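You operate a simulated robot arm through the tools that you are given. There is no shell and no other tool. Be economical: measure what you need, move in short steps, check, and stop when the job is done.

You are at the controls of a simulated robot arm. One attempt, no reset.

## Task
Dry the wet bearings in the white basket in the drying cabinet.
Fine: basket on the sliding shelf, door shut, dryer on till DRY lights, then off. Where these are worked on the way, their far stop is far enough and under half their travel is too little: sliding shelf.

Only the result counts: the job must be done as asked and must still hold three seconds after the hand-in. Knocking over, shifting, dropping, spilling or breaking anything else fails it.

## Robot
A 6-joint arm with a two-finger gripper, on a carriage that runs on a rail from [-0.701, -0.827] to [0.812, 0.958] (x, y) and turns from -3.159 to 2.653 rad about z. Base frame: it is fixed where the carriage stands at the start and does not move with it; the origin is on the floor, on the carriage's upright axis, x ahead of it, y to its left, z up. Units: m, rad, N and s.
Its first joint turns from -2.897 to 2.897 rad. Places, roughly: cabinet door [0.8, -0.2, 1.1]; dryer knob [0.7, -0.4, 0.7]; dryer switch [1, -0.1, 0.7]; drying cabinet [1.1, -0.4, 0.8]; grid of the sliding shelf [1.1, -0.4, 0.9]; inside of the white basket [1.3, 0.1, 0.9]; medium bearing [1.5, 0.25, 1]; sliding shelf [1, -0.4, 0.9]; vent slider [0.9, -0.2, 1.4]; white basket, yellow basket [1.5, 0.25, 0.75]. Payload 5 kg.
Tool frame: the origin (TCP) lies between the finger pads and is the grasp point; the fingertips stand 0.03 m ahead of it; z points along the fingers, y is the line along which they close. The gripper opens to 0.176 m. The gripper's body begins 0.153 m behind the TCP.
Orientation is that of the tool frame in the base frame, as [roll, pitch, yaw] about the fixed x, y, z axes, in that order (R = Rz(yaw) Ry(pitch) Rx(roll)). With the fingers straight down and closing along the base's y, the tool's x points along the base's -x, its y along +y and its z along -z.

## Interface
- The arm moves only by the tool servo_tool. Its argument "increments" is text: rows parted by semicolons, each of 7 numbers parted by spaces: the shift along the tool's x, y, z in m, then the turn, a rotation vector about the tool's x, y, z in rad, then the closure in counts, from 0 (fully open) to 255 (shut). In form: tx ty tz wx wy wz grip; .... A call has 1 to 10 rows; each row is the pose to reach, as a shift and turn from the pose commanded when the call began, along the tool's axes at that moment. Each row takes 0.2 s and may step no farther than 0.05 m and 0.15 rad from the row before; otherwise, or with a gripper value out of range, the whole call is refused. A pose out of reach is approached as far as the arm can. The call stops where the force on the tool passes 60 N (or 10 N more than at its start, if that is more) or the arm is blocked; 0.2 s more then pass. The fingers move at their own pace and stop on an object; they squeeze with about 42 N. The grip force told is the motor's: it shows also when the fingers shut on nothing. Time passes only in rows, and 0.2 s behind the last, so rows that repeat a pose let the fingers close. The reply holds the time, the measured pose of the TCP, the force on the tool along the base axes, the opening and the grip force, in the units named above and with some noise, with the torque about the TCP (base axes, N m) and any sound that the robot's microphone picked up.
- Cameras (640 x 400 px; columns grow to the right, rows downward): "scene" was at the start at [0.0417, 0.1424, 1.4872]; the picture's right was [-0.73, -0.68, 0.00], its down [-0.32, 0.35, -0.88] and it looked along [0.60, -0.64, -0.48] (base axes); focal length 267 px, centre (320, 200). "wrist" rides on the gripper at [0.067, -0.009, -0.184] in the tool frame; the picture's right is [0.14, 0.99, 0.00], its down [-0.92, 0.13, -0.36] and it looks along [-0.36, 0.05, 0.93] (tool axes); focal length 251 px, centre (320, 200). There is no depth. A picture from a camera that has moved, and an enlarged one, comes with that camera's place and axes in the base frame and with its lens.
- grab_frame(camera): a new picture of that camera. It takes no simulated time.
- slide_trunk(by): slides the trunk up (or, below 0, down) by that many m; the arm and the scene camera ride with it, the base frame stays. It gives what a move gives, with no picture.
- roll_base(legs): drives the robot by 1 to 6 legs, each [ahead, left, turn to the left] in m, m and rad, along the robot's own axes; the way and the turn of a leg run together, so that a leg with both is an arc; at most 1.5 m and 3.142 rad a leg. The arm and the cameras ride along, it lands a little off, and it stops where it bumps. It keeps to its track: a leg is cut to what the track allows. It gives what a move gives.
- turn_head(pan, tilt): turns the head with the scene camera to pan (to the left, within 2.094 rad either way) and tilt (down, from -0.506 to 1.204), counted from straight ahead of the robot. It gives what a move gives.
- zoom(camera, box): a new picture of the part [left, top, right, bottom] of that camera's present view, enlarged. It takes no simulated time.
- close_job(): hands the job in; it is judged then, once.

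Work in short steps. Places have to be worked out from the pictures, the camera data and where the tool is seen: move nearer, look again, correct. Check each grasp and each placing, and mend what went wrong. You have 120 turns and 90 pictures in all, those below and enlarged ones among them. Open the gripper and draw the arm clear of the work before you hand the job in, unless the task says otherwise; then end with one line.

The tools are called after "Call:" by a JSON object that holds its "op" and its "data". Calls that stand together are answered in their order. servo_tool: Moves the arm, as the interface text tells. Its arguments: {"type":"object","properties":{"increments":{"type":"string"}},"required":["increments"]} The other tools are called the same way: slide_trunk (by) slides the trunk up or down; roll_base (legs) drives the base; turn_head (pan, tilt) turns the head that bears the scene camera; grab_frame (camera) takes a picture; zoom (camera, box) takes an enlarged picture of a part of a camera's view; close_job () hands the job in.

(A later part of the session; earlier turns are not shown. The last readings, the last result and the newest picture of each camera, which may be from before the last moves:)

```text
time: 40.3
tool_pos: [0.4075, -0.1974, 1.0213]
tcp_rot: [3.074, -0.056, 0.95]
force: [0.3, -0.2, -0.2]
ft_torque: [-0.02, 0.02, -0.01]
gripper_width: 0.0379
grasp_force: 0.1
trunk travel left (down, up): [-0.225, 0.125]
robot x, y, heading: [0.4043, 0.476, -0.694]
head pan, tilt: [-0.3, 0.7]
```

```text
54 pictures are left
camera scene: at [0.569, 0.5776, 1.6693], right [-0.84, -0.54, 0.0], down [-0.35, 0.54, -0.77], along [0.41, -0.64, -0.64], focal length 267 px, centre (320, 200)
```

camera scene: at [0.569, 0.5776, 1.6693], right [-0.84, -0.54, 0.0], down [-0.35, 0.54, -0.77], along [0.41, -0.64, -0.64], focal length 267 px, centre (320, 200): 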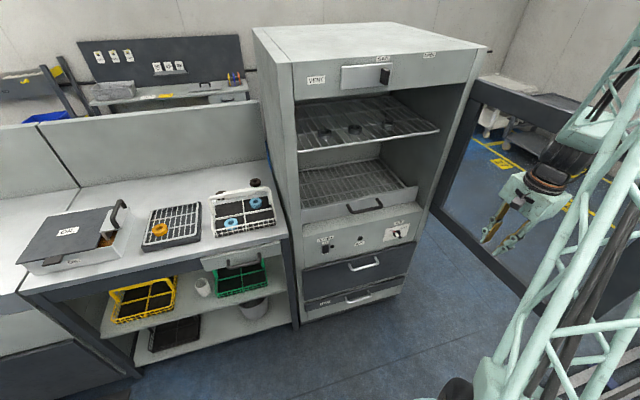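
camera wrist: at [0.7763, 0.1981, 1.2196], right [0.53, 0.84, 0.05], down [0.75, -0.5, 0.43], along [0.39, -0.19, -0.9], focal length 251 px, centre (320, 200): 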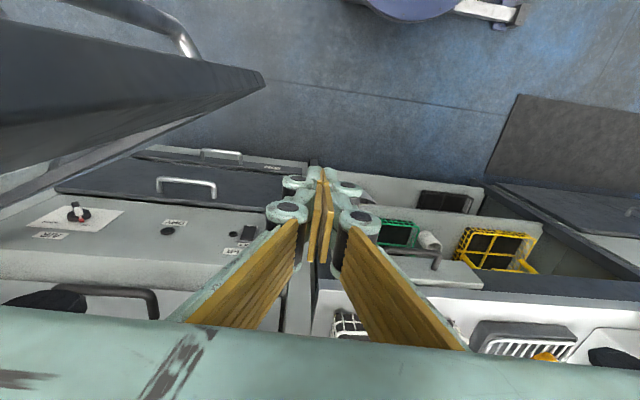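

Robot at s≈0.625. I raise and move the hand in front of the shelf handle with a 30° forward tilt, closing axis along d, before lowering the trunk (the low trunk eases tilt).

Call:
{"op": "servo_tool", "data": {"increments": "0.0287 0.02 -0.0222 -0.051 -0.007 0.009 200; 0.0574 0.04 -0.0444 -0.102 -0.014 0.018 200; 0.0861 0.06 -0.0666 -0.153 -0.02 0.027 200; 0.1148 0.08 -0.0888 -0.204 -0.027 0.036 200; 0.1435 0.1 -0.111 -0.255 -0.034 0.045 200; 0.1722 0.12 -0.1332 -0.306 -0.041 0.054 200; 0.2 0.14 -0.1554 -0.357 -0.048 0.063 200; 0.229 0.16 -0.1776 -0.408 -0.054 0.072 200; 0.258 0.18 -0.2 -0.457 -0.061 0.082 200"}}

Call:
{"op": "slide_trunk", "data": {"by": -0.2}}

Call:
{"op": "grab_frame", "data": {"camera": "scene"}}

Call:
{"op": "grab_frame", "data": {"camera": "wrist"}}

```text
time: 42.3
tool_pos: [0.6884, -0.0932, 1.2467]
tcp_rot: [2.621, -0.021, 0.855]
force: [0.0, -0.3, -0.3]
ft_torque: [0.04, -0.01, 0.03]
gripper_width: 0.0379
grasp_force: 0.1
trunk travel left (down, up): [-0.225, 0.125]
robot x, y, heading: [0.405, 0.4706, -0.7]
head pan, tilt: [-0.3, 0.7]
```

```text
time: 44.5
tool_pos: [0.6867, -0.094, 1.0468]
tcp_rot: [2.62, -0.021, 0.856]
force: [-0.3, 0.7, 0.5]
ft_torque: [-0.01, 0.03, -0.05]
gripper_width: 0.0379
grasp_force: 0.0
trunk travel left (down, up): [-0.025, 0.325]
robot x, y, heading: [0.4016, 0.476, -0.699]
head pan, tilt: [-0.3, 0.7]
```

```text
53 pictures are left
camera scene: at [0.5689, 0.5777, 1.4694], right [-0.84, -0.54, 0.0], down [-0.35, 0.54, -0.77], along [0.41, -0.64, -0.64], focal length 267 px, centre (320, 200)
```

scene: 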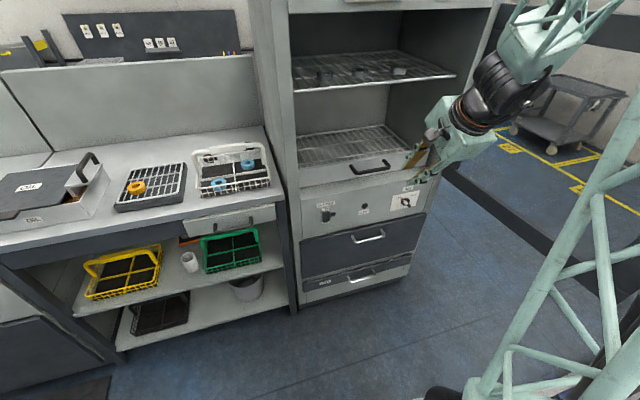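

```text
52 pictures are left
camera wrist: at [0.6532, 0.0197, 1.2015], right [0.73, -0.47, 0.5], down [-0.66, -0.66, 0.36], along [0.16, -0.59, -0.79], focal length 251 px, centre (320, 200)
```

wrist: 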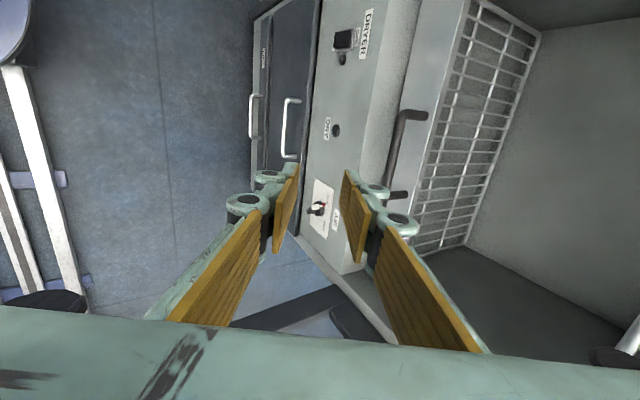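

Wrist view confirms bar at d≈0.815, z≈0.90, plate d≈0.866. I advance to a pre-grasp 6 cm short along the tool axis with opening 0.030.

Call:
{"op": "servo_tool", "data": {"increments": "0 0.025 0.0335 0 0 0 212; 0 0.05 0.067 0 0 0 212; 0 0.0745 0.1 0 0 0 212; 0 0.099 0.134 0 0 0 212; 0 0.124 0.1674 0 0 0 212"}}

Call:
{"op": "grab_frame", "data": {"camera": "wrist"}}

Call:
{"op": "zoom", "data": {"camera": "scene", "box": [290, 80, 530, 230]}}

```text
time: 45.7
tool_pos: [0.8319, -0.2192, 0.9628]
tcp_rot: [2.619, -0.021, 0.855]
force: [-1.1, 1.6, 1.2]
ft_torque: [-0.07, -0.13, 0.02]
gripper_width: 0.0296
grasp_force: 0.1
trunk travel left (down, up): [-0.025, 0.325]
robot x, y, heading: [0.4014, 0.4773, -0.7]
head pan, tilt: [-0.3, 0.7]
```

```text
51 pictures are left
camera wrist: at [0.7977, -0.1046, 1.1175], right [0.73, -0.47, 0.5], down [-0.66, -0.66, 0.36], along [0.16, -0.59, -0.79], focal length 251 px, centre (320, 200)
```

wrist: 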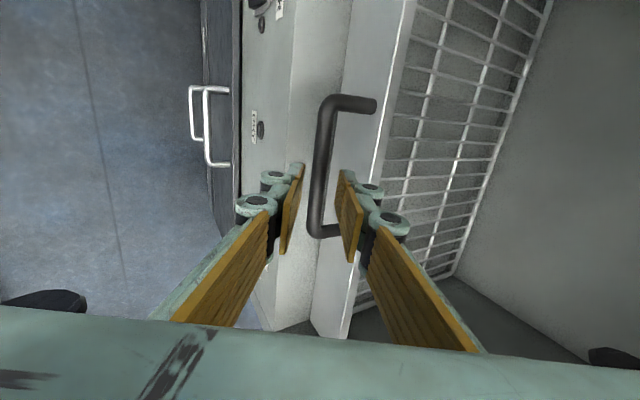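

```text
2.67 times, centred on (410, 155) of scene
camera zoom: at [0.5679, 0.5785, 1.4692], right [-0.84, -0.54, 0.0], down [-0.35, 0.54, -0.77], along [0.41, -0.64, -0.64], focal length 712 px, centre (80, 320)
```

zoom: 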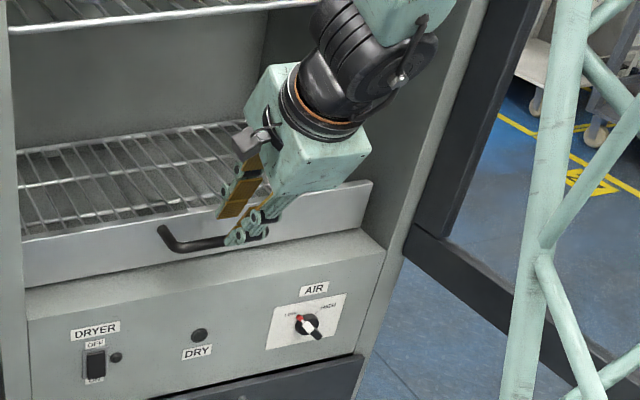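

The bar is centred on the tool axis. I advance 6 cm along it (slightly toward the front) and then close.

Call:
{"op": "servo_tool", "data": {"increments": "0 -0.004 0.02 0 0 0 212; 0 -0.004 0.04 0 0 0 212; 0 -0.004 0.06 0 0 0 212"}}

Call:
{"op": "grab_frame", "data": {"camera": "wrist"}}

```text
time: 46.5
tool_pos: [0.8519, -0.2346, 0.9085]
tcp_rot: [2.619, -0.022, 0.856]
force: [-1.3, -0.2, 0.5]
ft_torque: [-0.01, -0.05, -0.01]
gripper_width: 0.0298
grasp_force: 0.0
trunk travel left (down, up): [-0.025, 0.325]
robot x, y, heading: [0.4049, 0.4786, -0.694]
head pan, tilt: [-0.3, 0.7]
```

```text
49 pictures are left
camera wrist: at [0.8193, -0.1211, 1.064], right [0.73, -0.47, 0.5], down [-0.66, -0.66, 0.36], along [0.16, -0.59, -0.79], focal length 251 px, centre (320, 200)
```

wrist: 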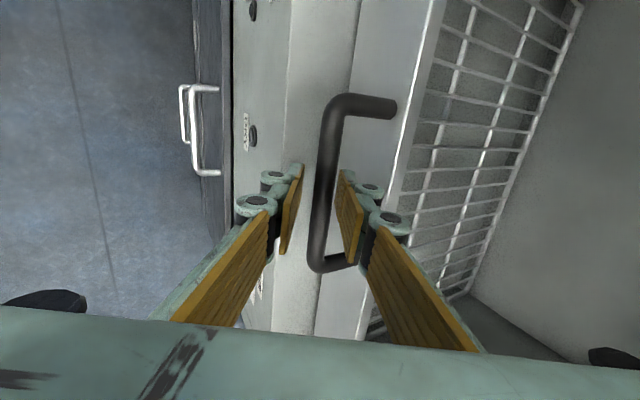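

No contact force; the bar sits between the pads. I close the gripper.

Call:
{"op": "servo_tool", "data": {"increments": "0 0 0 0 0 0 255; 0 0 0 0 0 0 255; 0 0 0 0 0 0 255"}}

```text
time: 47.3
tool_pos: [0.8538, -0.2344, 0.9103]
tcp_rot: [2.621, -0.019, 0.857]
force: [0.8, -2.9, 12.9]
ft_torque: [-0.67, 0.49, 1.22]
gripper_width: 0.0145
grasp_force: 44.9
trunk travel left (down, up): [-0.025, 0.325]
robot x, y, heading: [0.4032, 0.4752, -0.702]
head pan, tilt: [-0.3, 0.7]
```

Gripped (0.0145 m). I pull the shelf straight out.

Call:
{"op": "servo_tool", "data": {"increments": "0 -0.017 -0.01 0 0 0 255; 0 -0.043 -0.025 0 0 0 255; 0 -0.069 -0.04 0 0 0 255; 0 -0.095 -0.055 0 0 0 255; 0 -0.121 -0.07 0 0 0 255; 0 -0.147 -0.085 0 0 0 255; 0 -0.173 -0.1 0 0 0 255; 0 -0.199 -0.115 0 0 0 255; 0 -0.225 -0.13 0 0 0 255; 0 -0.251 -0.145 0 0 0 255"}}

Call:
{"op": "grab_frame", "data": {"camera": "scene"}}

```text
time: 49.5
tool_pos: [0.6386, -0.0499, 0.91]
tcp_rot: [2.632, -0.027, 0.862]
force: [6.0, 10.1, -37.1]
ft_torque: [-0.15, 0.24, 1.42]
gripper_width: 0.0145
grasp_force: 44.9
out of reach, approached as far as the arm can: row 10
trunk travel left (down, up): [-0.025, 0.325]
robot x, y, heading: [0.4046, 0.4783, -0.698]
head pan, tilt: [-0.3, 0.7]
```

```text
48 pictures are left
camera scene: at [0.5699, 0.578, 1.4685], right [-0.84, -0.54, 0.0], down [-0.35, 0.54, -0.76], along [0.42, -0.64, -0.64], focal length 267 px, centre (320, 200)
```

scene: 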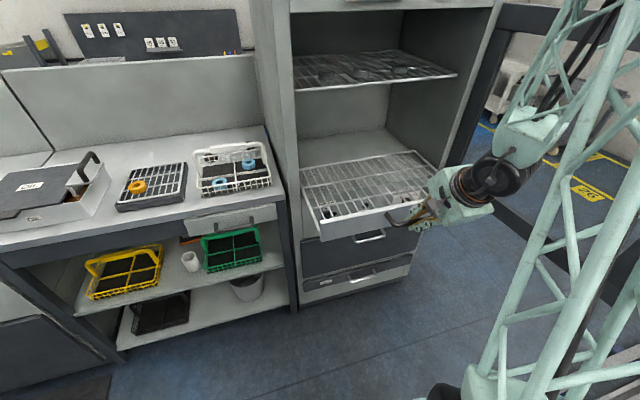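

Shelf came out 0.284 m without meeting a stop. I reduce the tilt and pull a bit further to find the stop.

Call:
{"op": "servo_tool", "data": {"increments": "0 0 0 0.13 0 0 255; 0 0 0 0.26 0 0 255; 0 -0.017 -0.01 0.26 0 0 255; 0 -0.034 -0.02 0.26 0 0 255; 0 -0.051 -0.03 0.26 0 0 255; 0 -0.068 -0.04 0.26 0 0 255; 0 -0.085 -0.05 0.26 0 0 255"}}

Call:
{"op": "grab_frame", "data": {"camera": "scene"}}

```text
time: 50.6
tool_pos: [0.6075, -0.0322, 0.9181]
tcp_rot: [2.872, -0.014, 0.858]
force: [9.0, -6.8, 9.7]
ft_torque: [0.69, -0.73, 1.55]
gripper_width: 0.0152
grasp_force: 44.6
out of reach, approached as far as the arm can: row 2
trunk travel left (down, up): [-0.025, 0.325]
robot x, y, heading: [0.4039, 0.4761, -0.7]
head pan, tilt: [-0.3, 0.7]
stopped in row 5: the force on the tool passed its limit at 74 N (the readings are from after the stop); the commanded pose is now the measured one
```

```text
47 pictures are left
camera scene: at [0.5692, 0.5778, 1.4692], right [-0.84, -0.54, 0.0], down [-0.35, 0.54, -0.76], along [0.42, -0.64, -0.64], focal length 267 px, centre (320, 200)
```

scene: 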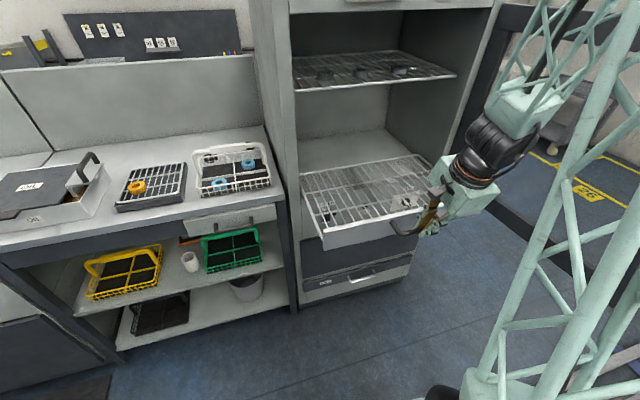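

A stop at 0.32 m out. I open slightly and withdraw upward along the tool axis, then inspect the shelf.

Call:
{"op": "servo_tool", "data": {"increments": "0 0 0 0 0 0 212; 0 0 0 0 0 0 212; 0 0 0 0 0 0 212; 0 -0.003 -0.03 0 0 0 212; 0 -0.004 -0.07 0 0 0 212; 0 -0.004 -0.11 0 0 0 212; 0 -0.004 -0.15 0 0 0 180; 0 -0.004 -0.19 0 0 0 100; 0 -0.004 -0.23 0 0 0 100; 0 -0.004 -0.26 0 0 0 100"}}

Call:
{"op": "zoom", "data": {"camera": "scene", "box": [280, 110, 480, 260]}}

Call:
{"op": "zoom", "data": {"camera": "scene", "box": [160, 120, 300, 220]}}

```text
time: 52.8
tool_pos: [0.5485, 0.0124, 1.168]
tcp_rot: [2.871, -0.016, 0.854]
force: [0.0, -0.5, 0.0]
ft_torque: [0.15, 0.1, 0.0]
gripper_width: 0.1068
grasp_force: 0.0
trunk travel left (down, up): [-0.025, 0.325]
robot x, y, heading: [0.4043, 0.4768, -0.696]
head pan, tilt: [-0.3, 0.7]
```

```text
2.67 times, centred on (380, 185) of scene
camera zoom: at [0.5699, 0.5774, 1.47], right [-0.83, -0.55, 0.0], down [-0.35, 0.53, -0.77], along [0.42, -0.64, -0.64], focal length 712 px, centre (160, 240)
```

zoom: 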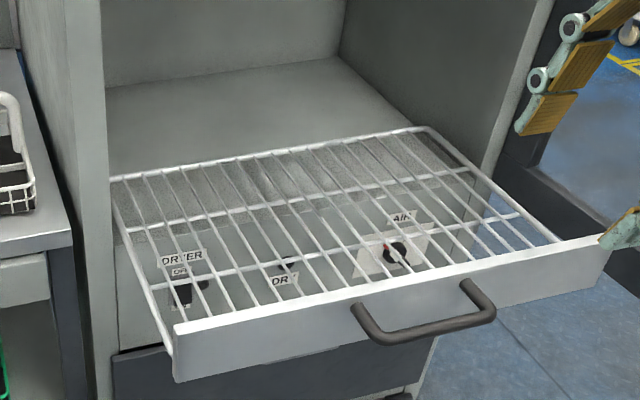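

```text
4.00 times, centred on (230, 170) of scene
camera zoom: at [0.5699, 0.5774, 1.47], right [-0.83, -0.55, 0.0], down [-0.35, 0.53, -0.77], along [0.42, -0.64, -0.64], focal length 1068 px, centre (680, 320)
```

zoom: 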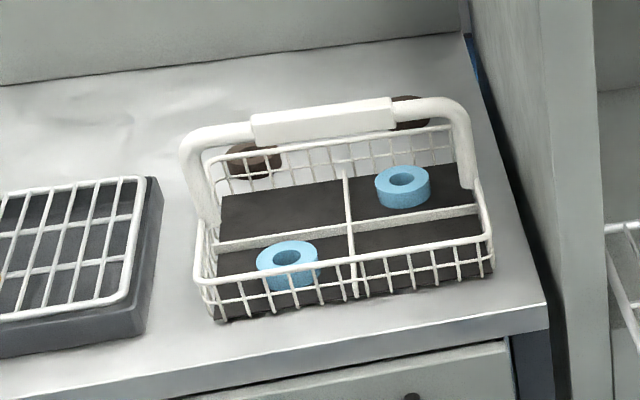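

Shelf is empty and fully out. Basket handle centre ≈ (s 0.872, d 0.97, z 0.99), running along s. I drive left to s≈0.87 and look with the wrist camera after moving the hand up over.

Call:
{"op": "roll_base", "data": {"legs": [[0, 0.25, 0]]}}

Call:
{"op": "servo_tool", "data": {"increments": "0.04 0.02 0 0.07 0 0 100; 0.08 0.04 0 0.14 0 0 100; 0.12 0.07 0 0.2 0 0 100; 0.16 0.1 0 0.27 0 0 100; 0.2 0.13 0 0.27 0 0 100; 0.23 0.17 0 0.27 0 0 100; 0.25 0.215 0 0.27 0 0 100; 0.25 0.26 0 0.27 0 0 100; 0.25 0.305 0 0.27 0 0 100; 0.25 0.35 0 0.27 0 0 100"}}

Call:
{"op": "grab_frame", "data": {"camera": "wrist"}}

```text
time: 54.7
tool_pos: [0.7089, 0.2044, 1.1676]
tcp_rot: [2.87, -0.016, 0.856]
force: [0.6, -0.1, -0.2]
ft_torque: [0.04, -0.05, 0.04]
gripper_width: 0.1072
grasp_force: 0.1
trunk travel left (down, up): [-0.025, 0.325]
robot x, y, heading: [0.5666, 0.6632, -0.699]
head pan, tilt: [-0.3, 0.7]
```

```text
time: 56.9
tool_pos: [1.1255, 0.1709, 1.2653]
tcp_rot: [3.141, -0.017, 0.855]
force: [-1.1, 0.2, 0.8]
ft_torque: [-0.14, -0.18, 0.02]
gripper_width: 0.1072
grasp_force: 0.0
trunk travel left (down, up): [-0.025, 0.325]
robot x, y, heading: [0.5629, 0.6656, -0.696]
head pan, tilt: [-0.3, 0.7]
```

```text
44 pictures are left
camera wrist: at [1.1597, 0.2254, 1.4492], right [0.84, -0.55, 0.0], down [-0.51, -0.79, 0.35], along [-0.19, -0.29, -0.94], focal length 251 px, centre (320, 200)
```

wrist: 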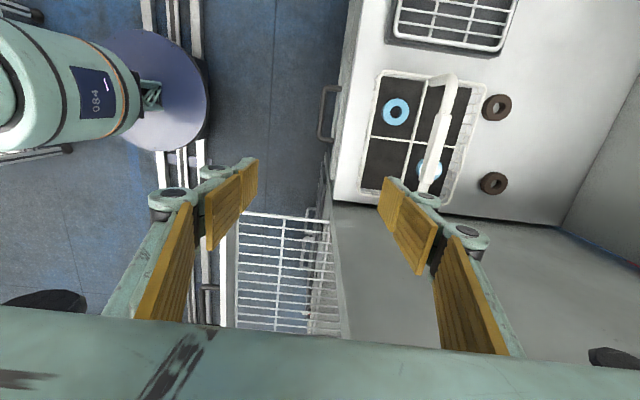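

TCP at s 0.858, d 0.748. Handle estimated s≈0.875–0.90, d≈0.957. I move over it at z≈1.11.

Call:
{"op": "servo_tool", "data": {"increments": "0.005 0.035 0.025 0 0 0 130; 0.01 0.07 0.05 0 0 0 130; 0.015 0.105 0.075 0 0 0 130; 0.02 0.14 0.1 0 0 0 130; 0.02 0.175 0.125 0 0 0 130; 0.02 0.207 0.15 0 0 0 130; 0.02 0.207 0.15 0 0 0 130"}}

Call:
{"op": "grab_frame", "data": {"camera": "wrist"}}

Call:
{"op": "turn_head", "data": {"pan": -0.05, "tilt": 0.6}}

Call:
{"op": "grab_frame", "data": {"camera": "scene"}}

```text
time: 58.5
tool_pos: [1.2984, 0.0495, 1.1134]
tcp_rot: [3.14, -0.016, 0.856]
force: [1.4, 0.0, -2.1]
ft_torque: [0.12, 0.15, -0.03]
gripper_width: 0.0863
grasp_force: 0.0
trunk travel left (down, up): [-0.025, 0.325]
robot x, y, heading: [0.5645, 0.6655, -0.7]
head pan, tilt: [-0.3, 0.7]
```

```text
43 pictures are left
camera wrist: at [1.3328, 0.1049, 1.2974], right [0.84, -0.55, 0.0], down [-0.51, -0.79, 0.35], along [-0.19, -0.29, -0.94], focal length 251 px, centre (320, 200)
```

wrist: 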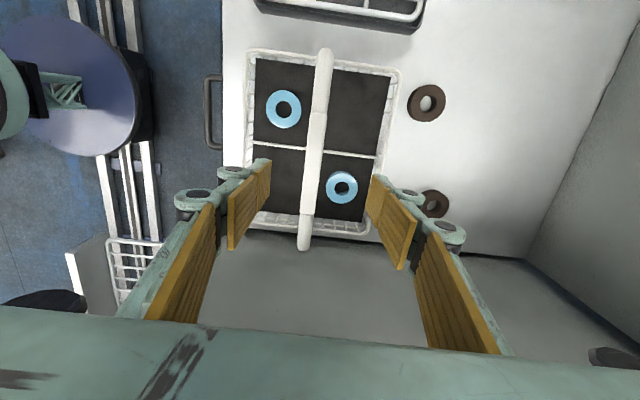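

```text
time: 59.3
tool_pos: [1.2983, 0.0513, 1.1144]
tcp_rot: [3.138, -0.016, 0.855]
force: [0.5, 0.7, 0.1]
ft_torque: [-0.02, 0.0, -0.03]
gripper_width: 0.0864
grasp_force: 0.2
trunk travel left (down, up): [-0.025, 0.325]
robot x, y, heading: [0.5682, 0.6704, -0.698]
head pan, tilt: [-0.051, 0.6]
```

```text
42 pictures are left
camera scene: at [0.7495, 0.7803, 1.4779], right [-0.68, -0.73, 0.0], down [-0.41, 0.38, -0.82], along [0.6, -0.56, -0.57], focal length 267 px, centre (320, 200)
```

scene: 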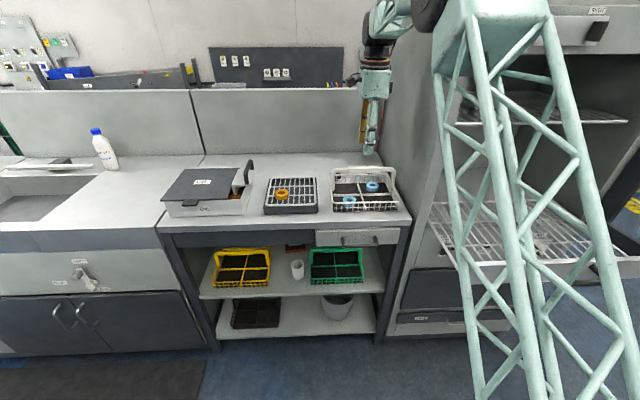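

The handle lies nearly on the tool axis (offset −7 mm in d). I correct, go down to z≈0.988 and close.

Call:
{"op": "servo_tool", "data": {"increments": "-0.002 -0.007 0.03 0 0 0 130; -0.004 -0.007 0.065 0 0 0 130; -0.004 -0.007 0.1 0 0 0 130; -0.004 -0.007 0.125 0 0 0 130; -0.004 -0.007 0.125 0 0 0 130"}}

Call:
{"op": "grab_frame", "data": {"camera": "wrist"}}

Call:
{"op": "zoom", "data": {"camera": "scene", "box": [310, 120, 430, 220]}}

```text
time: 60.5
tool_pos: [1.2924, 0.0537, 0.99]
tcp_rot: [3.14, -0.016, 0.856]
force: [0.8, 0.7, -0.6]
ft_torque: [0.03, 0.0, -0.03]
gripper_width: 0.0861
grasp_force: 0.1
trunk travel left (down, up): [-0.025, 0.325]
robot x, y, heading: [0.5645, 0.6682, -0.698]
head pan, tilt: [-0.051, 0.6]
```

```text
41 pictures are left
camera wrist: at [1.3263, 0.1088, 1.174], right [0.84, -0.55, 0.0], down [-0.51, -0.79, 0.35], along [-0.19, -0.29, -0.94], focal length 251 px, centre (320, 200)
```

wrist: 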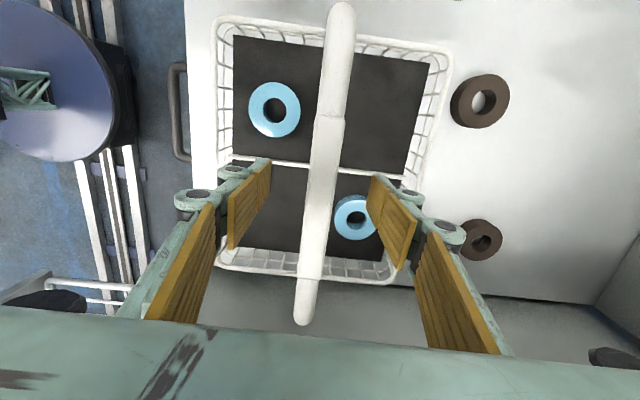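

```text
4.00 times, centred on (370, 170) of scene
camera zoom: at [0.7498, 0.7802, 1.4779], right [-0.68, -0.73, 0.0], down [-0.41, 0.38, -0.82], along [0.61, -0.56, -0.57], focal length 1068 px, centre (120, 320)
```

zoom: 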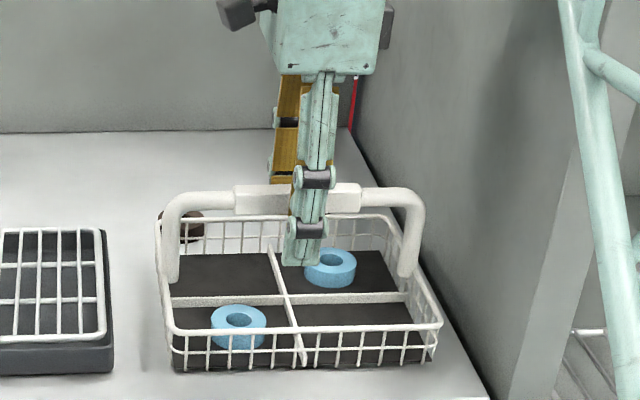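

The handle is between the pads near TCP depth. Closing.

Call:
{"op": "servo_tool", "data": {"increments": "0 0 0 0 0 0 255; 0 0 0 0 0 0 255; 0 0 0 0 0 0 255; 0 0 0 0 0 0 255; 0 0 0 0 0 0 255"}}

Call:
{"op": "servo_tool", "data": {"increments": "0 0 -0.01 0 0 0 255; 0 0 -0.02 0 0 0 255; 0 0 -0.035 0 0 0 255; 0 0 -0.05 0 0 0 255"}}

Call:
{"op": "grab_frame", "data": {"camera": "scene"}}

```text
time: 61.7
tool_pos: [1.2927, 0.0537, 0.9915]
tcp_rot: [3.14, -0.015, 0.855]
force: [-0.2, -0.3, 0.8]
ft_torque: [-0.02, 0.0, 0.34]
gripper_width: 0.017
grasp_force: 41.9
trunk travel left (down, up): [-0.025, 0.325]
robot x, y, heading: [0.5662, 0.6686, -0.692]
head pan, tilt: [-0.051, 0.6]
```

```text
time: 62.7
tool_pos: [1.2907, 0.0542, 1.0417]
tcp_rot: [3.139, -0.015, 0.853]
force: [-0.4, 0.7, -6.2]
ft_torque: [0.04, 0.0, 0.05]
gripper_width: 0.017
grasp_force: 42.1
trunk travel left (down, up): [-0.025, 0.325]
robot x, y, heading: [0.5641, 0.6668, -0.695]
head pan, tilt: [-0.051, 0.6]
```

```text
39 pictures are left
camera scene: at [0.7499, 0.78, 1.4779], right [-0.68, -0.73, 0.0], down [-0.41, 0.38, -0.82], along [0.61, -0.56, -0.57], focal length 267 px, centre (320, 200)
```

scene: 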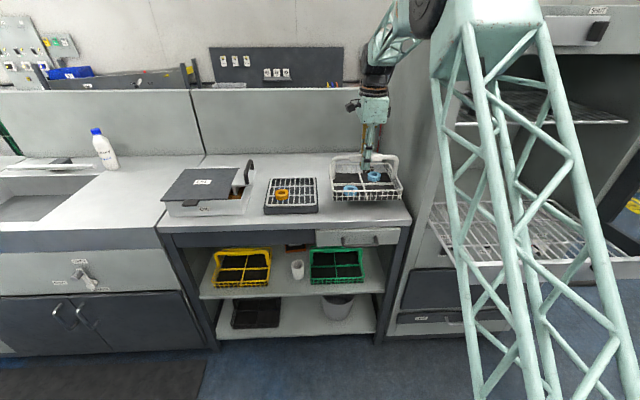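

Basket lifted level (≈6 N). I raise it 10 cm more and draw it back toward d≈0.58, clear of the cabinet side.

Call:
{"op": "servo_tool", "data": {"increments": "0 0 -0.035 0 0 0 255; 0 0 -0.07 0 0 0 255; 0 -0.02 -0.1 0 0 0 255; 0 -0.06 -0.1 0 0 0 255; 0 -0.105 -0.1 0 0 0 255; 0 -0.15 -0.1 0 0 0 255; 0 -0.195 -0.1 0 0 0 255; 0 -0.24 -0.1 0 0 0 255; 0 -0.285 -0.1 0 0 0 255; 0 -0.33 -0.1 0 0 0 255"}}

Call:
{"op": "servo_tool", "data": {"increments": "0 -0.03 0 0 0 0 255; 0 -0.04 0 0 0 0 255; 0 -0.04 0 0 0 0 255"}}

Call:
{"op": "turn_head", "data": {"pan": -0.3, "tilt": 0.7}}

Call:
{"op": "grab_frame", "data": {"camera": "scene"}}

```text
time: 64.9
tool_pos: [1.0408, 0.2698, 1.1389]
tcp_rot: [3.139, -0.014, 0.856]
force: [1.7, -1.3, -8.3]
ft_torque: [0.17, 0.18, 0.01]
gripper_width: 0.017
grasp_force: 41.8
trunk travel left (down, up): [-0.025, 0.325]
robot x, y, heading: [0.5649, 0.6676, -0.694]
head pan, tilt: [-0.051, 0.6]
```

```text
time: 65.7
tool_pos: [1.0098, 0.2967, 1.1409]
tcp_rot: [3.14, -0.015, 0.855]
force: [-1.5, 1.4, -6.0]
ft_torque: [-0.09, -0.14, -0.01]
gripper_width: 0.017
grasp_force: 42.3
trunk travel left (down, up): [-0.025, 0.325]
robot x, y, heading: [0.5669, 0.67, -0.694]
head pan, tilt: [-0.051, 0.6]
```

```text
time: 66.4
tool_pos: [1.0113, 0.2949, 1.1391]
tcp_rot: [-3.142, -0.016, 0.855]
force: [0.2, 0.3, -7.7]
ft_torque: [0.0, 0.01, 0.01]
gripper_width: 0.0168
grasp_force: 42.4
trunk travel left (down, up): [-0.025, 0.325]
robot x, y, heading: [0.565, 0.6714, -0.698]
head pan, tilt: [-0.3, 0.7]
```

```text
38 pictures are left
camera scene: at [0.731, 0.769, 1.4692], right [-0.84, -0.54, 0.0], down [-0.35, 0.54, -0.77], along [0.42, -0.64, -0.64], focal length 267 px, centre (320, 200)
```

scene: 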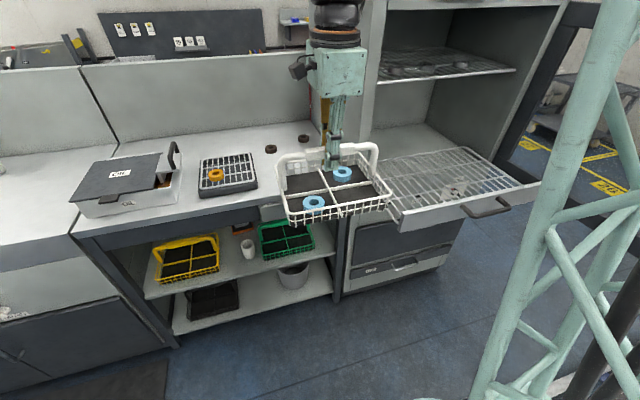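

Basket is clear at s 0.88, d 0.58. I carry it right over the drawn-out shelf.

Call:
{"op": "servo_tool", "data": {"increments": "-0.03 0 0 0 0 0 255; -0.07 0 0 0 0 0 255; -0.115 0 0 0 0 0 255; -0.16 0 0 0 0 0 255; -0.205 0 0 0 0 0 255; -0.25 0 0 0 0 0 255; -0.295 0 0 0 0 0 255; -0.34 0 0 0 0 0 255; -0.385 0 0 0 0 0 255; -0.43 0 0 0 0 0 255"}}

Call:
{"op": "servo_tool", "data": {"increments": "-0.03 0 0 0 0 0 255; -0.06 0.01 0 0 0 0 255; -0.07 0.03 0 0 0 0 255; -0.075 0.05 0 0 0 0 255; -0.075 0.08 0 0 0 0 255; -0.075 0.11 0 0 0 0 255; -0.075 0.11 0 0 0 0 255"}}

Call:
{"op": "grab_frame", "data": {"camera": "scene"}}

Call:
{"op": "grab_frame", "data": {"camera": "wrist"}}

```text
time: 68.6
tool_pos: [0.7285, -0.0295, 1.1334]
tcp_rot: [-3.141, -0.014, 0.857]
force: [1.0, 0.8, -6.9]
ft_torque: [-0.16, 0.08, 0.02]
gripper_width: 0.017
grasp_force: 42.2
trunk travel left (down, up): [-0.025, 0.325]
robot x, y, heading: [0.5633, 0.6682, -0.697]
head pan, tilt: [-0.3, 0.7]
```

```text
time: 70.2
tool_pos: [0.7625, -0.159, 1.1314]
tcp_rot: [-3.142, -0.015, 0.855]
force: [1.4, -0.9, -7.1]
ft_torque: [0.09, 0.15, -0.03]
gripper_width: 0.0171
grasp_force: 41.8
trunk travel left (down, up): [-0.025, 0.325]
robot x, y, heading: [0.5659, 0.6666, -0.696]
head pan, tilt: [-0.3, 0.7]
```

```text
37 pictures are left
camera scene: at [0.7314, 0.7682, 1.4692], right [-0.84, -0.54, 0.0], down [-0.35, 0.54, -0.76], along [0.42, -0.64, -0.64], focal length 267 px, centre (320, 200)
```

scene: 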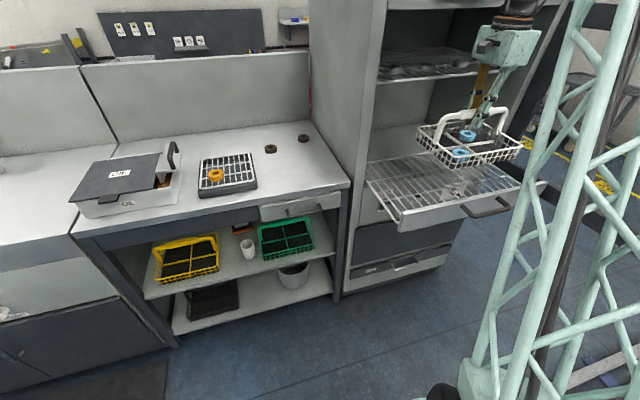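

```text
36 pictures are left
camera wrist: at [0.7968, -0.1041, 1.3152], right [0.84, -0.55, 0.0], down [-0.51, -0.79, 0.35], along [-0.19, -0.29, -0.94], focal length 251 px, centre (320, 200)
```

wrist: 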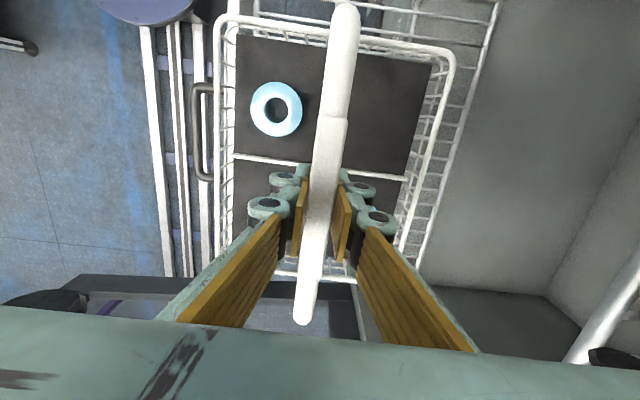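

Basket hovers over the grid (grid d≈0.54–0.90; basket d≈0.595–0.81). I shift 1.5 cm inward and lower to just above the grid.

Call:
{"op": "servo_tool", "data": {"increments": "0 0.015 0.02 0 0 0 255; 0 0.015 0.045 0 0 0 255; 0 0.015 0.07 0 0 0 255; 0 0.015 0.085 0 0 0 255; 0 0.015 0.085 0 0 0 255"}}

Call:
{"op": "zoom", "data": {"camera": "scene", "box": [350, 80, 590, 240]}}

```text
time: 71.4
tool_pos: [0.7743, -0.1667, 1.0468]
tcp_rot: [3.138, -0.015, 0.855]
force: [0.3, 0.3, -7.8]
ft_torque: [0.03, -0.01, -0.02]
gripper_width: 0.0167
grasp_force: 41.8
trunk travel left (down, up): [-0.025, 0.325]
robot x, y, heading: [0.5627, 0.6682, -0.693]
head pan, tilt: [-0.3, 0.7]
```

```text
2.50 times, centred on (470, 160) of scene
camera zoom: at [0.731, 0.7686, 1.4693], right [-0.84, -0.54, 0.0], down [-0.35, 0.54, -0.76], along [0.42, -0.64, -0.64], focal length 668 px, centre (-55, 300)
```

zoom: 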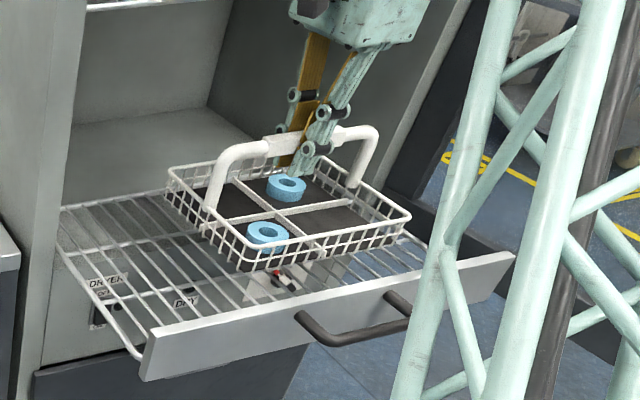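

Well above the grid inside its area. I lower in small steps until the weight comes off.

Call:
{"op": "servo_tool", "data": {"increments": "0 0 0.01 0 0 0 255; 0 0 0.02 0 0 0 255; 0 0 0.026 0 0 0 255; 0 0 0.026 0 0 0 255"}}

Call:
{"op": "servo_tool", "data": {"increments": "0 0 0.005 0 0 0 255; 0 0 0.01 0 0 0 255; 0 0 0.01 0 0 0 255"}}

```text
time: 72.4
tool_pos: [0.7749, -0.1674, 1.0214]
tcp_rot: [3.14, -0.016, 0.855]
force: [-0.6, -0.9, -7.0]
ft_torque: [0.02, -0.01, 0.0]
gripper_width: 0.0171
grasp_force: 41.0
trunk travel left (down, up): [-0.025, 0.325]
robot x, y, heading: [0.5669, 0.6696, -0.701]
head pan, tilt: [-0.3, 0.7]
```

```text
time: 73.2
tool_pos: [0.7759, -0.1658, 1.0102]
tcp_rot: [3.138, -0.017, 0.855]
force: [-0.5, 0.3, -7.2]
ft_torque: [0.05, 0.01, 0.02]
gripper_width: 0.0168
grasp_force: 42.3
trunk travel left (down, up): [-0.025, 0.325]
robot x, y, heading: [0.5658, 0.6692, -0.694]
head pan, tilt: [-0.3, 0.7]
```

Still hanging; lowering further in small steps.

Call:
{"op": "servo_tool", "data": {"increments": "0 0 0.006 0 0 0 255; 0 0 0.01 0 0 0 255; 0 0 0.01 0 0 0 255"}}

Call:
{"op": "zoom", "data": {"camera": "scene", "box": [350, 80, 590, 240]}}

```text
time: 74.0
tool_pos: [0.7757, -0.1655, 1.0004]
tcp_rot: [3.139, -0.016, 0.857]
force: [0.0, 0.0, -6.8]
ft_torque: [0.0, -0.01, 0.01]
gripper_width: 0.0169
grasp_force: 42.2
trunk travel left (down, up): [-0.025, 0.325]
robot x, y, heading: [0.568, 0.6652, -0.699]
head pan, tilt: [-0.3, 0.7]
```

```text
2.50 times, centred on (470, 160) of scene
camera zoom: at [0.7309, 0.7687, 1.4693], right [-0.84, -0.54, 0.0], down [-0.35, 0.54, -0.76], along [0.42, -0.64, -0.64], focal length 668 px, centre (-55, 300)
```

zoom: 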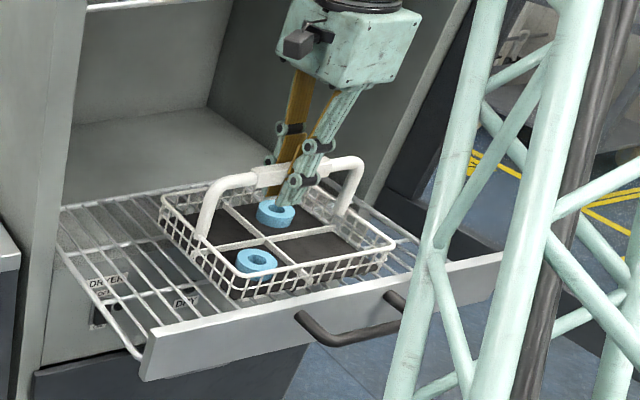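

Nearly there; a further 1.5 cm in small steps, watching the force.

Call:
{"op": "servo_tool", "data": {"increments": "0 0 0.004 0 0 0 255; 0 0 0.008 0 0 0 255; 0 0 0.008 0 0 0 255"}}

Call:
{"op": "servo_tool", "data": {"increments": "0 0 0.004 0 0 0 255; 0 0 0.007 0 0 0 255; 0 0 0.007 0 0 0 255"}}

```text
time: 74.8
tool_pos: [0.7739, -0.1654, 0.9936]
tcp_rot: [3.141, -0.017, 0.856]
force: [0.2, 0.0, -6.6]
ft_torque: [0.02, 0.0, -0.02]
gripper_width: 0.0169
grasp_force: 42.2
trunk travel left (down, up): [-0.025, 0.325]
robot x, y, heading: [0.5653, 0.666, -0.697]
head pan, tilt: [-0.3, 0.7]
```

```text
time: 75.6
tool_pos: [0.7752, -0.1664, 0.9866]
tcp_rot: [3.141, -0.016, 0.856]
force: [0.2, 0.3, -7.4]
ft_torque: [0.04, 0.0, -0.01]
gripper_width: 0.0169
grasp_force: 41.9
trunk travel left (down, up): [-0.025, 0.325]
robot x, y, heading: [0.5655, 0.6648, -0.701]
head pan, tilt: [-0.3, 0.7]
```

Still hanging; continuing down.

Call:
{"op": "servo_tool", "data": {"increments": "0 0 0.005 0 0 0 255; 0 0 0.01 0 0 0 255; 0 0 0.01 0 0 0 255"}}

Call:
{"op": "servo_tool", "data": {"increments": "0 0 0.005 0 0 0 255; 0 0 0.01 0 0 0 255; 0 0 0.01 0 0 0 255"}}

Call:
{"op": "zoom", "data": {"camera": "scene", "box": [350, 80, 590, 240]}}

```text
time: 76.4
tool_pos: [0.7761, -0.1656, 0.9765]
tcp_rot: [3.138, -0.016, 0.855]
force: [0.6, -0.6, -6.4]
ft_torque: [0.01, 0.0, -0.03]
gripper_width: 0.0169
grasp_force: 42.4
trunk travel left (down, up): [-0.025, 0.325]
robot x, y, heading: [0.5667, 0.6675, -0.696]
head pan, tilt: [-0.3, 0.7]
```

```text
time: 77.2
tool_pos: [0.7756, -0.1645, 0.964]
tcp_rot: [-3.139, -0.018, 0.854]
force: [-0.7, 0.1, -4.1]
ft_torque: [-0.26, 0.16, -0.07]
gripper_width: 0.0197
grasp_force: 42.1
trunk travel left (down, up): [-0.025, 0.325]
robot x, y, heading: [0.5642, 0.6679, -0.692]
head pan, tilt: [-0.3, 0.7]
```

```text
2.50 times, centred on (470, 160) of scene
camera zoom: at [0.7309, 0.7689, 1.4689], right [-0.84, -0.54, 0.0], down [-0.35, 0.54, -0.76], along [0.42, -0.64, -0.64], focal length 668 px, centre (-55, 300)
```

zoom: 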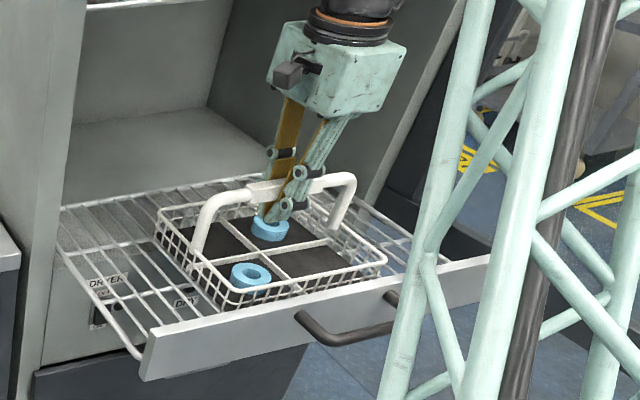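

Weight is coming off at z≈0.964 (contact). I lower 2 mm more and check that it's settled before release.

Call:
{"op": "servo_tool", "data": {"increments": "0 0 0.003 0 0 0 255; 0 0 0.003 0 0 0 255"}}

Call:
{"op": "grab_frame", "data": {"camera": "wrist"}}

```text
time: 77.8
tool_pos: [0.7757, -0.1654, 0.9643]
tcp_rot: [3.141, -0.015, 0.854]
force: [-0.4, 3.8, 6.2]
ft_torque: [0.08, -0.12, 0.0]
gripper_width: 0.0196
grasp_force: 41.8
trunk travel left (down, up): [-0.025, 0.325]
robot x, y, heading: [0.5688, 0.6661, -0.698]
head pan, tilt: [-0.3, 0.7]
```

```text
32 pictures are left
camera wrist: at [0.8098, -0.1104, 1.1479], right [0.84, -0.54, 0.0], down [-0.51, -0.79, 0.35], along [-0.19, -0.29, -0.94], focal length 251 px, centre (320, 200)
```

wrist: 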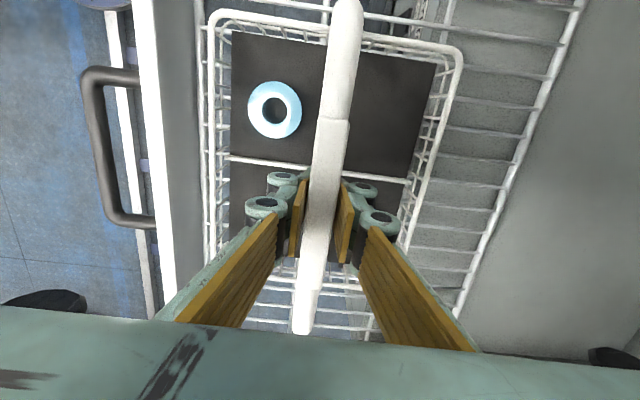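

The grid now carries the basket (+6 N). I open the fingers and rise clear.

Call:
{"op": "servo_tool", "data": {"increments": "0 0 -0.002 0 0 0 170; 0 0 -0.002 0 0 0 170; 0 0 -0.002 0 0 0 160; 0 0 -0.03 0 0 0 160; 0 0 -0.07 0 0 0 160; 0 0 -0.11 0 0 0 160; 0 0 -0.15 0 0 0 160; 0 -0.04 -0.16 0 0 0 255; 0 -0.08 -0.16 0 0 0 255; 0 -0.12 -0.16 0 0 0 255"}}

Call:
{"op": "zoom", "data": {"camera": "scene", "box": [350, 80, 590, 240]}}

```text
time: 80.0
tool_pos: [0.6812, -0.0897, 1.1253]
tcp_rot: [-3.141, -0.017, 0.855]
force: [0.9, -0.8, -0.9]
ft_torque: [0.14, 0.1, -0.04]
gripper_width: 0.0001
grasp_force: 41.6
trunk travel left (down, up): [-0.025, 0.325]
robot x, y, heading: [0.5682, 0.6682, -0.696]
head pan, tilt: [-0.3, 0.7]
```

```text
2.50 times, centred on (470, 160) of scene
camera zoom: at [0.7314, 0.7687, 1.4693], right [-0.84, -0.54, 0.0], down [-0.35, 0.54, -0.76], along [0.42, -0.64, -0.64], focal length 668 px, centre (-55, 300)
```

zoom: 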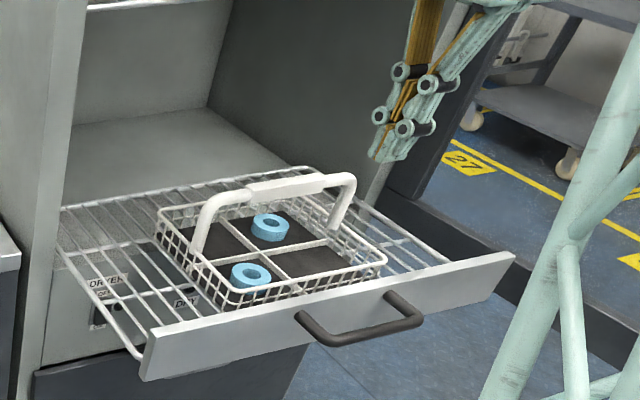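

Basket rests well on the grid. I bring the closed hand in front of the shelf handle, tilt it 26° forward and lower to z≈0.91.

Call:
{"op": "servo_tool", "data": {"increments": "0 -0.04 0 -0.1 0 0 255; 0 -0.08 0 -0.2 0 0 255; 0 -0.12 0.01 -0.3 0 0 255; 0 -0.16 0.03 -0.4 0 0 255; 0 -0.175 0.07 -0.45 0 0 255; 0 -0.175 0.115 -0.45 0 0 255; 0 -0.175 0.16 -0.45 0 0 255; 0 -0.175 0.205 -0.45 0 0 255; 0 -0.175 0.213 -0.45 0 0 255"}}

Call:
{"op": "grab_frame", "data": {"camera": "wrist"}}

```text
time: 82.0
tool_pos: [0.5539, 0.0276, 0.9091]
tcp_rot: [2.691, -0.017, 0.856]
force: [0.4, -0.2, -0.9]
ft_torque: [0.0, -0.02, 0.02]
gripper_width: 0.0001
grasp_force: 42.5
trunk travel left (down, up): [-0.025, 0.325]
robot x, y, heading: [0.5671, 0.6637, -0.696]
head pan, tilt: [-0.3, 0.7]
```

```text
30 pictures are left
camera wrist: at [0.5287, 0.1346, 1.0702], right [0.76, -0.49, 0.43], down [-0.64, -0.67, 0.37], along [0.11, -0.56, -0.82], focal length 251 px, centre (320, 200)
```

wrist: 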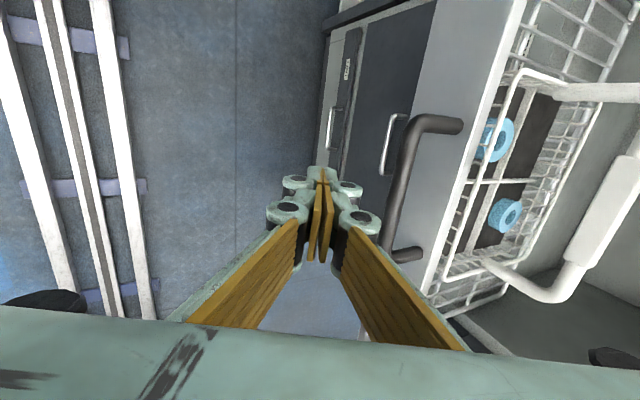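

Hand is right in front of the bar. I push the shelf in gently.

Call:
{"op": "servo_tool", "data": {"increments": "0 0.018 0.0087 0 0 0 255; 0 0.036 0.0174 0 0 0 255; 0 0.05 0.024 0 0 0 255; 0 0.064 0.031 0 0 0 255; 0 0.082 0.0396 0 0 0 255; 0 0.104 0.050 0 0 0 255; 0 0.126 0.061 0 0 0 255; 0 0.148 0.0715 0 0 0 255; 0 0.17 0.082 0 0 0 255; 0 0.192 0.0928 0 0 0 255"}}

Call:
{"op": "servo_tool", "data": {"increments": "0 0.018 0.0087 0 0 0 255; 0 0.036 0.0174 0 0 0 255; 0 0.056 0.027 0 0 0 255; 0 0.076 0.037 0 0 0 255; 0 0.096 0.0465 0 0 0 255; 0 0.116 0.056 0 0 0 255"}}

Call:
{"op": "grab_frame", "data": {"camera": "scene"}}

```text
time: 84.2
tool_pos: [0.7132, -0.1111, 0.9117]
tcp_rot: [2.689, -0.015, 0.856]
force: [-0.9, 0.6, 0.6]
ft_torque: [-0.03, -0.11, 0.01]
gripper_width: 0.0
grasp_force: 41.9
trunk travel left (down, up): [-0.025, 0.325]
robot x, y, heading: [0.5662, 0.6654, -0.698]
head pan, tilt: [-0.3, 0.7]
```

```text
time: 85.6
tool_pos: [0.8117, -0.1948, 0.9092]
tcp_rot: [2.691, -0.015, 0.854]
force: [-1.0, -0.9, -0.7]
ft_torque: [-0.06, -0.05, 0.01]
gripper_width: 0.0001
grasp_force: 42.5
trunk travel left (down, up): [-0.025, 0.325]
robot x, y, heading: [0.5649, 0.6691, -0.694]
head pan, tilt: [-0.3, 0.7]
```

```text
29 pictures are left
camera scene: at [0.7304, 0.7692, 1.4692], right [-0.84, -0.54, 0.0], down [-0.35, 0.54, -0.77], along [0.42, -0.64, -0.64], focal length 267 px, centre (320, 200)
```

scene: 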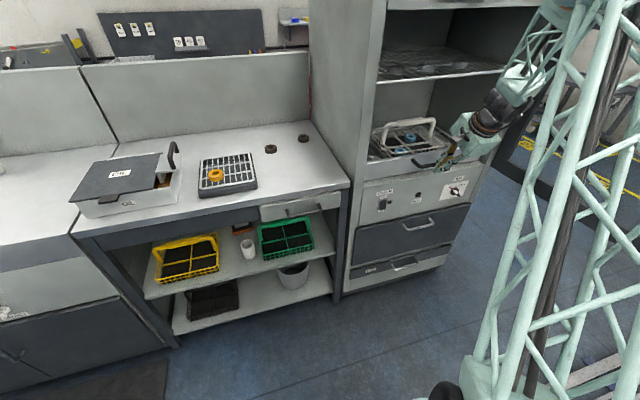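

Shelf nearly in (TCP d≈0.745). I push slowly until it meets its rear stop.

Call:
{"op": "servo_tool", "data": {"increments": "0 0.009 0.0043 0 0 0 255; 0 0.018 0.0087 0 0 0 255; 0 0.027 0.013 0 0 0 255; 0 0.036 0.0174 0 0 0 255; 0 0.045 0.0217 0 0 0 255; 0 0.054 0.026 0 0 0 255"}}

Call:
{"op": "zoom", "data": {"camera": "scene", "box": [340, 80, 540, 230]}}

```text
time: 86.7
tool_pos: [0.8382, -0.2192, 0.91]
tcp_rot: [2.695, -0.022, 0.853]
force: [-15.9, 28.8, 24.3]
ft_torque: [-0.23, -0.35, 0.21]
gripper_width: 0.0
grasp_force: 41.7
trunk travel left (down, up): [-0.025, 0.325]
robot x, y, heading: [0.5639, 0.6656, -0.698]
head pan, tilt: [-0.3, 0.7]
stopped in row 5: the force on the tool passed its limit at 74 N (the readings are from after the stop); the commanded pose is now the measured one
```

```text
2.67 times, centred on (440, 155) of scene
camera zoom: at [0.7301, 0.7713, 1.4695], right [-0.84, -0.54, 0.0], down [-0.35, 0.54, -0.77], along [0.41, -0.64, -0.64], focal length 712 px, centre (0, 320)
```

zoom: 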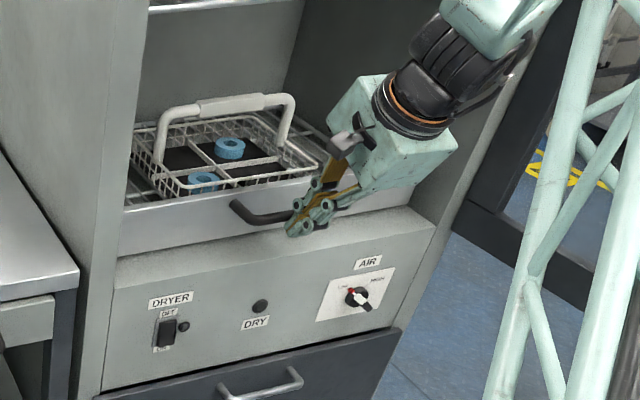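

Shelf hit its rear stop with the basket inside. Now I withdraw the hand, raise it and look at the open door.

Call:
{"op": "servo_tool", "data": {"increments": "0 -0.03 -0.015 0 0 0 255; 0 -0.07 -0.034 0 0 0 255; 0 -0.11 -0.053 0 0 0 255; 0 -0.15 -0.0725 0 0 0 255; 0 -0.19 -0.092 0.09 0 0 255; 0 -0.2 -0.132 0.18 0 0 255; 0 -0.22 -0.172 0.27 0 0 255; 0 -0.24 -0.212 0.36 0 0 255; 0 -0.26 -0.252 0.44 0 0 255"}}

Call:
{"op": "slide_trunk", "data": {"by": 0.3}}

Call:
{"op": "turn_head", "data": {"pan": -0.75, "tilt": 0.7}}

Call:
{"op": "grab_frame", "data": {"camera": "scene"}}

```text
time: 88.7
tool_pos: [0.5795, 0.0021, 1.0234]
tcp_rot: [3.139, -0.021, 0.856]
force: [0.7, -0.9, -0.8]
ft_torque: [0.13, 0.08, -0.03]
gripper_width: 0.0
grasp_force: 42.0
trunk travel left (down, up): [-0.025, 0.325]
robot x, y, heading: [0.5682, 0.6662, -0.698]
head pan, tilt: [-0.3, 0.7]
```

```text
time: 91.7
tool_pos: [0.5809, 0.0027, 1.3235]
tcp_rot: [3.137, -0.02, 0.854]
force: [-0.9, 0.6, -0.1]
ft_torque: [0.03, 0.02, 0.01]
gripper_width: 0.0
grasp_force: 42.3
trunk travel left (down, up): [-0.325, 0.025]
robot x, y, heading: [0.5655, 0.6651, -0.695]
head pan, tilt: [-0.3, 0.7]
```

```text
time: 92.6
tool_pos: [0.5789, 0.0039, 1.3246]
tcp_rot: [3.136, -0.021, 0.855]
force: [0.2, -0.3, 0.3]
ft_torque: [0.01, -0.02, -0.01]
gripper_width: 0.0001
grasp_force: 41.9
trunk travel left (down, up): [-0.325, 0.025]
robot x, y, heading: [0.5668, 0.6706, -0.698]
head pan, tilt: [-0.75, 0.7]
```

```text
27 pictures are left
camera scene: at [0.6955, 0.756, 1.7692], right [-0.99, -0.12, 0.0], down [-0.08, 0.64, -0.76], along [0.09, -0.76, -0.64], focal length 267 px, centre (320, 200)
```

scene: 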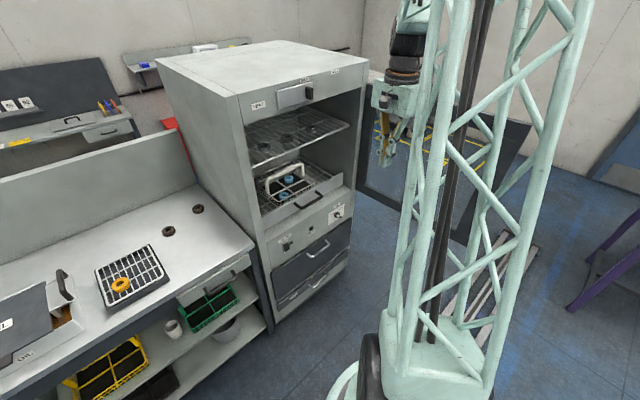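

Door is open ≈95° (free edge near s 0, d 0.185, top z≈1.42). I drive right 0.2, then lift the closed fist over the door's top to its outer side.

Call:
{"op": "roll_base", "data": {"legs": [[0, -0.2, 0]]}}

Call:
{"op": "servo_tool", "data": {"increments": "0 0 -0.04 0 0 0 255; 0 0 -0.08 0 0 0 255; 0 0 -0.12 0 0 0 255; 0 0 -0.165 0 0 0 255; -0.04 -0.015 -0.165 0 0 0 255; -0.085 -0.03 -0.165 0 0 0 255; -0.13 -0.045 -0.165 0 0 0 255; -0.175 -0.06 -0.165 0 0 0 255; -0.215 -0.08 -0.165 0 0 0 255; -0.25 -0.1 -0.165 0 0 0 255"}}

Call:
{"op": "grab_frame", "data": {"camera": "wrist"}}

```text
time: 94.3
tool_pos: [0.4519, -0.1461, 1.3244]
tcp_rot: [3.136, -0.021, 0.853]
force: [-0.3, -0.4, -0.3]
ft_torque: [0.07, -0.04, -0.01]
gripper_width: 0.0003
grasp_force: 42.2
trunk travel left (down, up): [-0.325, 0.025]
robot x, y, heading: [0.4364, 0.5172, -0.703]
head pan, tilt: [-0.75, 0.7]
```

```text
time: 96.5
tool_pos: [0.2089, -0.2712, 1.4829]
tcp_rot: [3.137, -0.022, 0.853]
force: [-0.7, -0.8, -0.7]
ft_torque: [0.05, -0.11, 0.01]
gripper_width: 0.0002
grasp_force: 41.1
trunk travel left (down, up): [-0.325, 0.025]
robot x, y, heading: [0.4391, 0.5171, -0.705]
head pan, tilt: [-0.75, 0.7]
```

```text
26 pictures are left
camera wrist: at [0.2416, -0.2175, 1.6666], right [0.84, -0.55, 0.01], down [-0.52, -0.79, 0.34], along [-0.18, -0.29, -0.94], focal length 251 px, centre (320, 200)
```

wrist: 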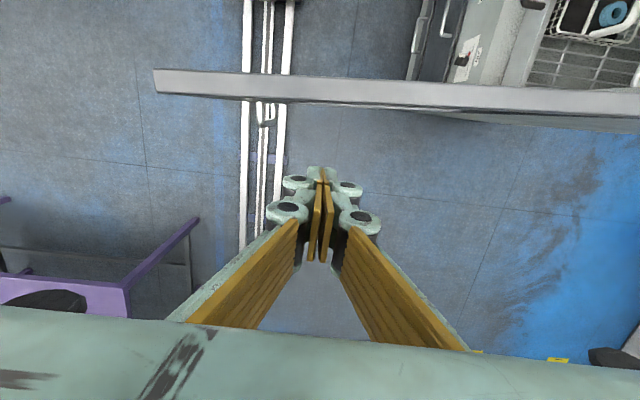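

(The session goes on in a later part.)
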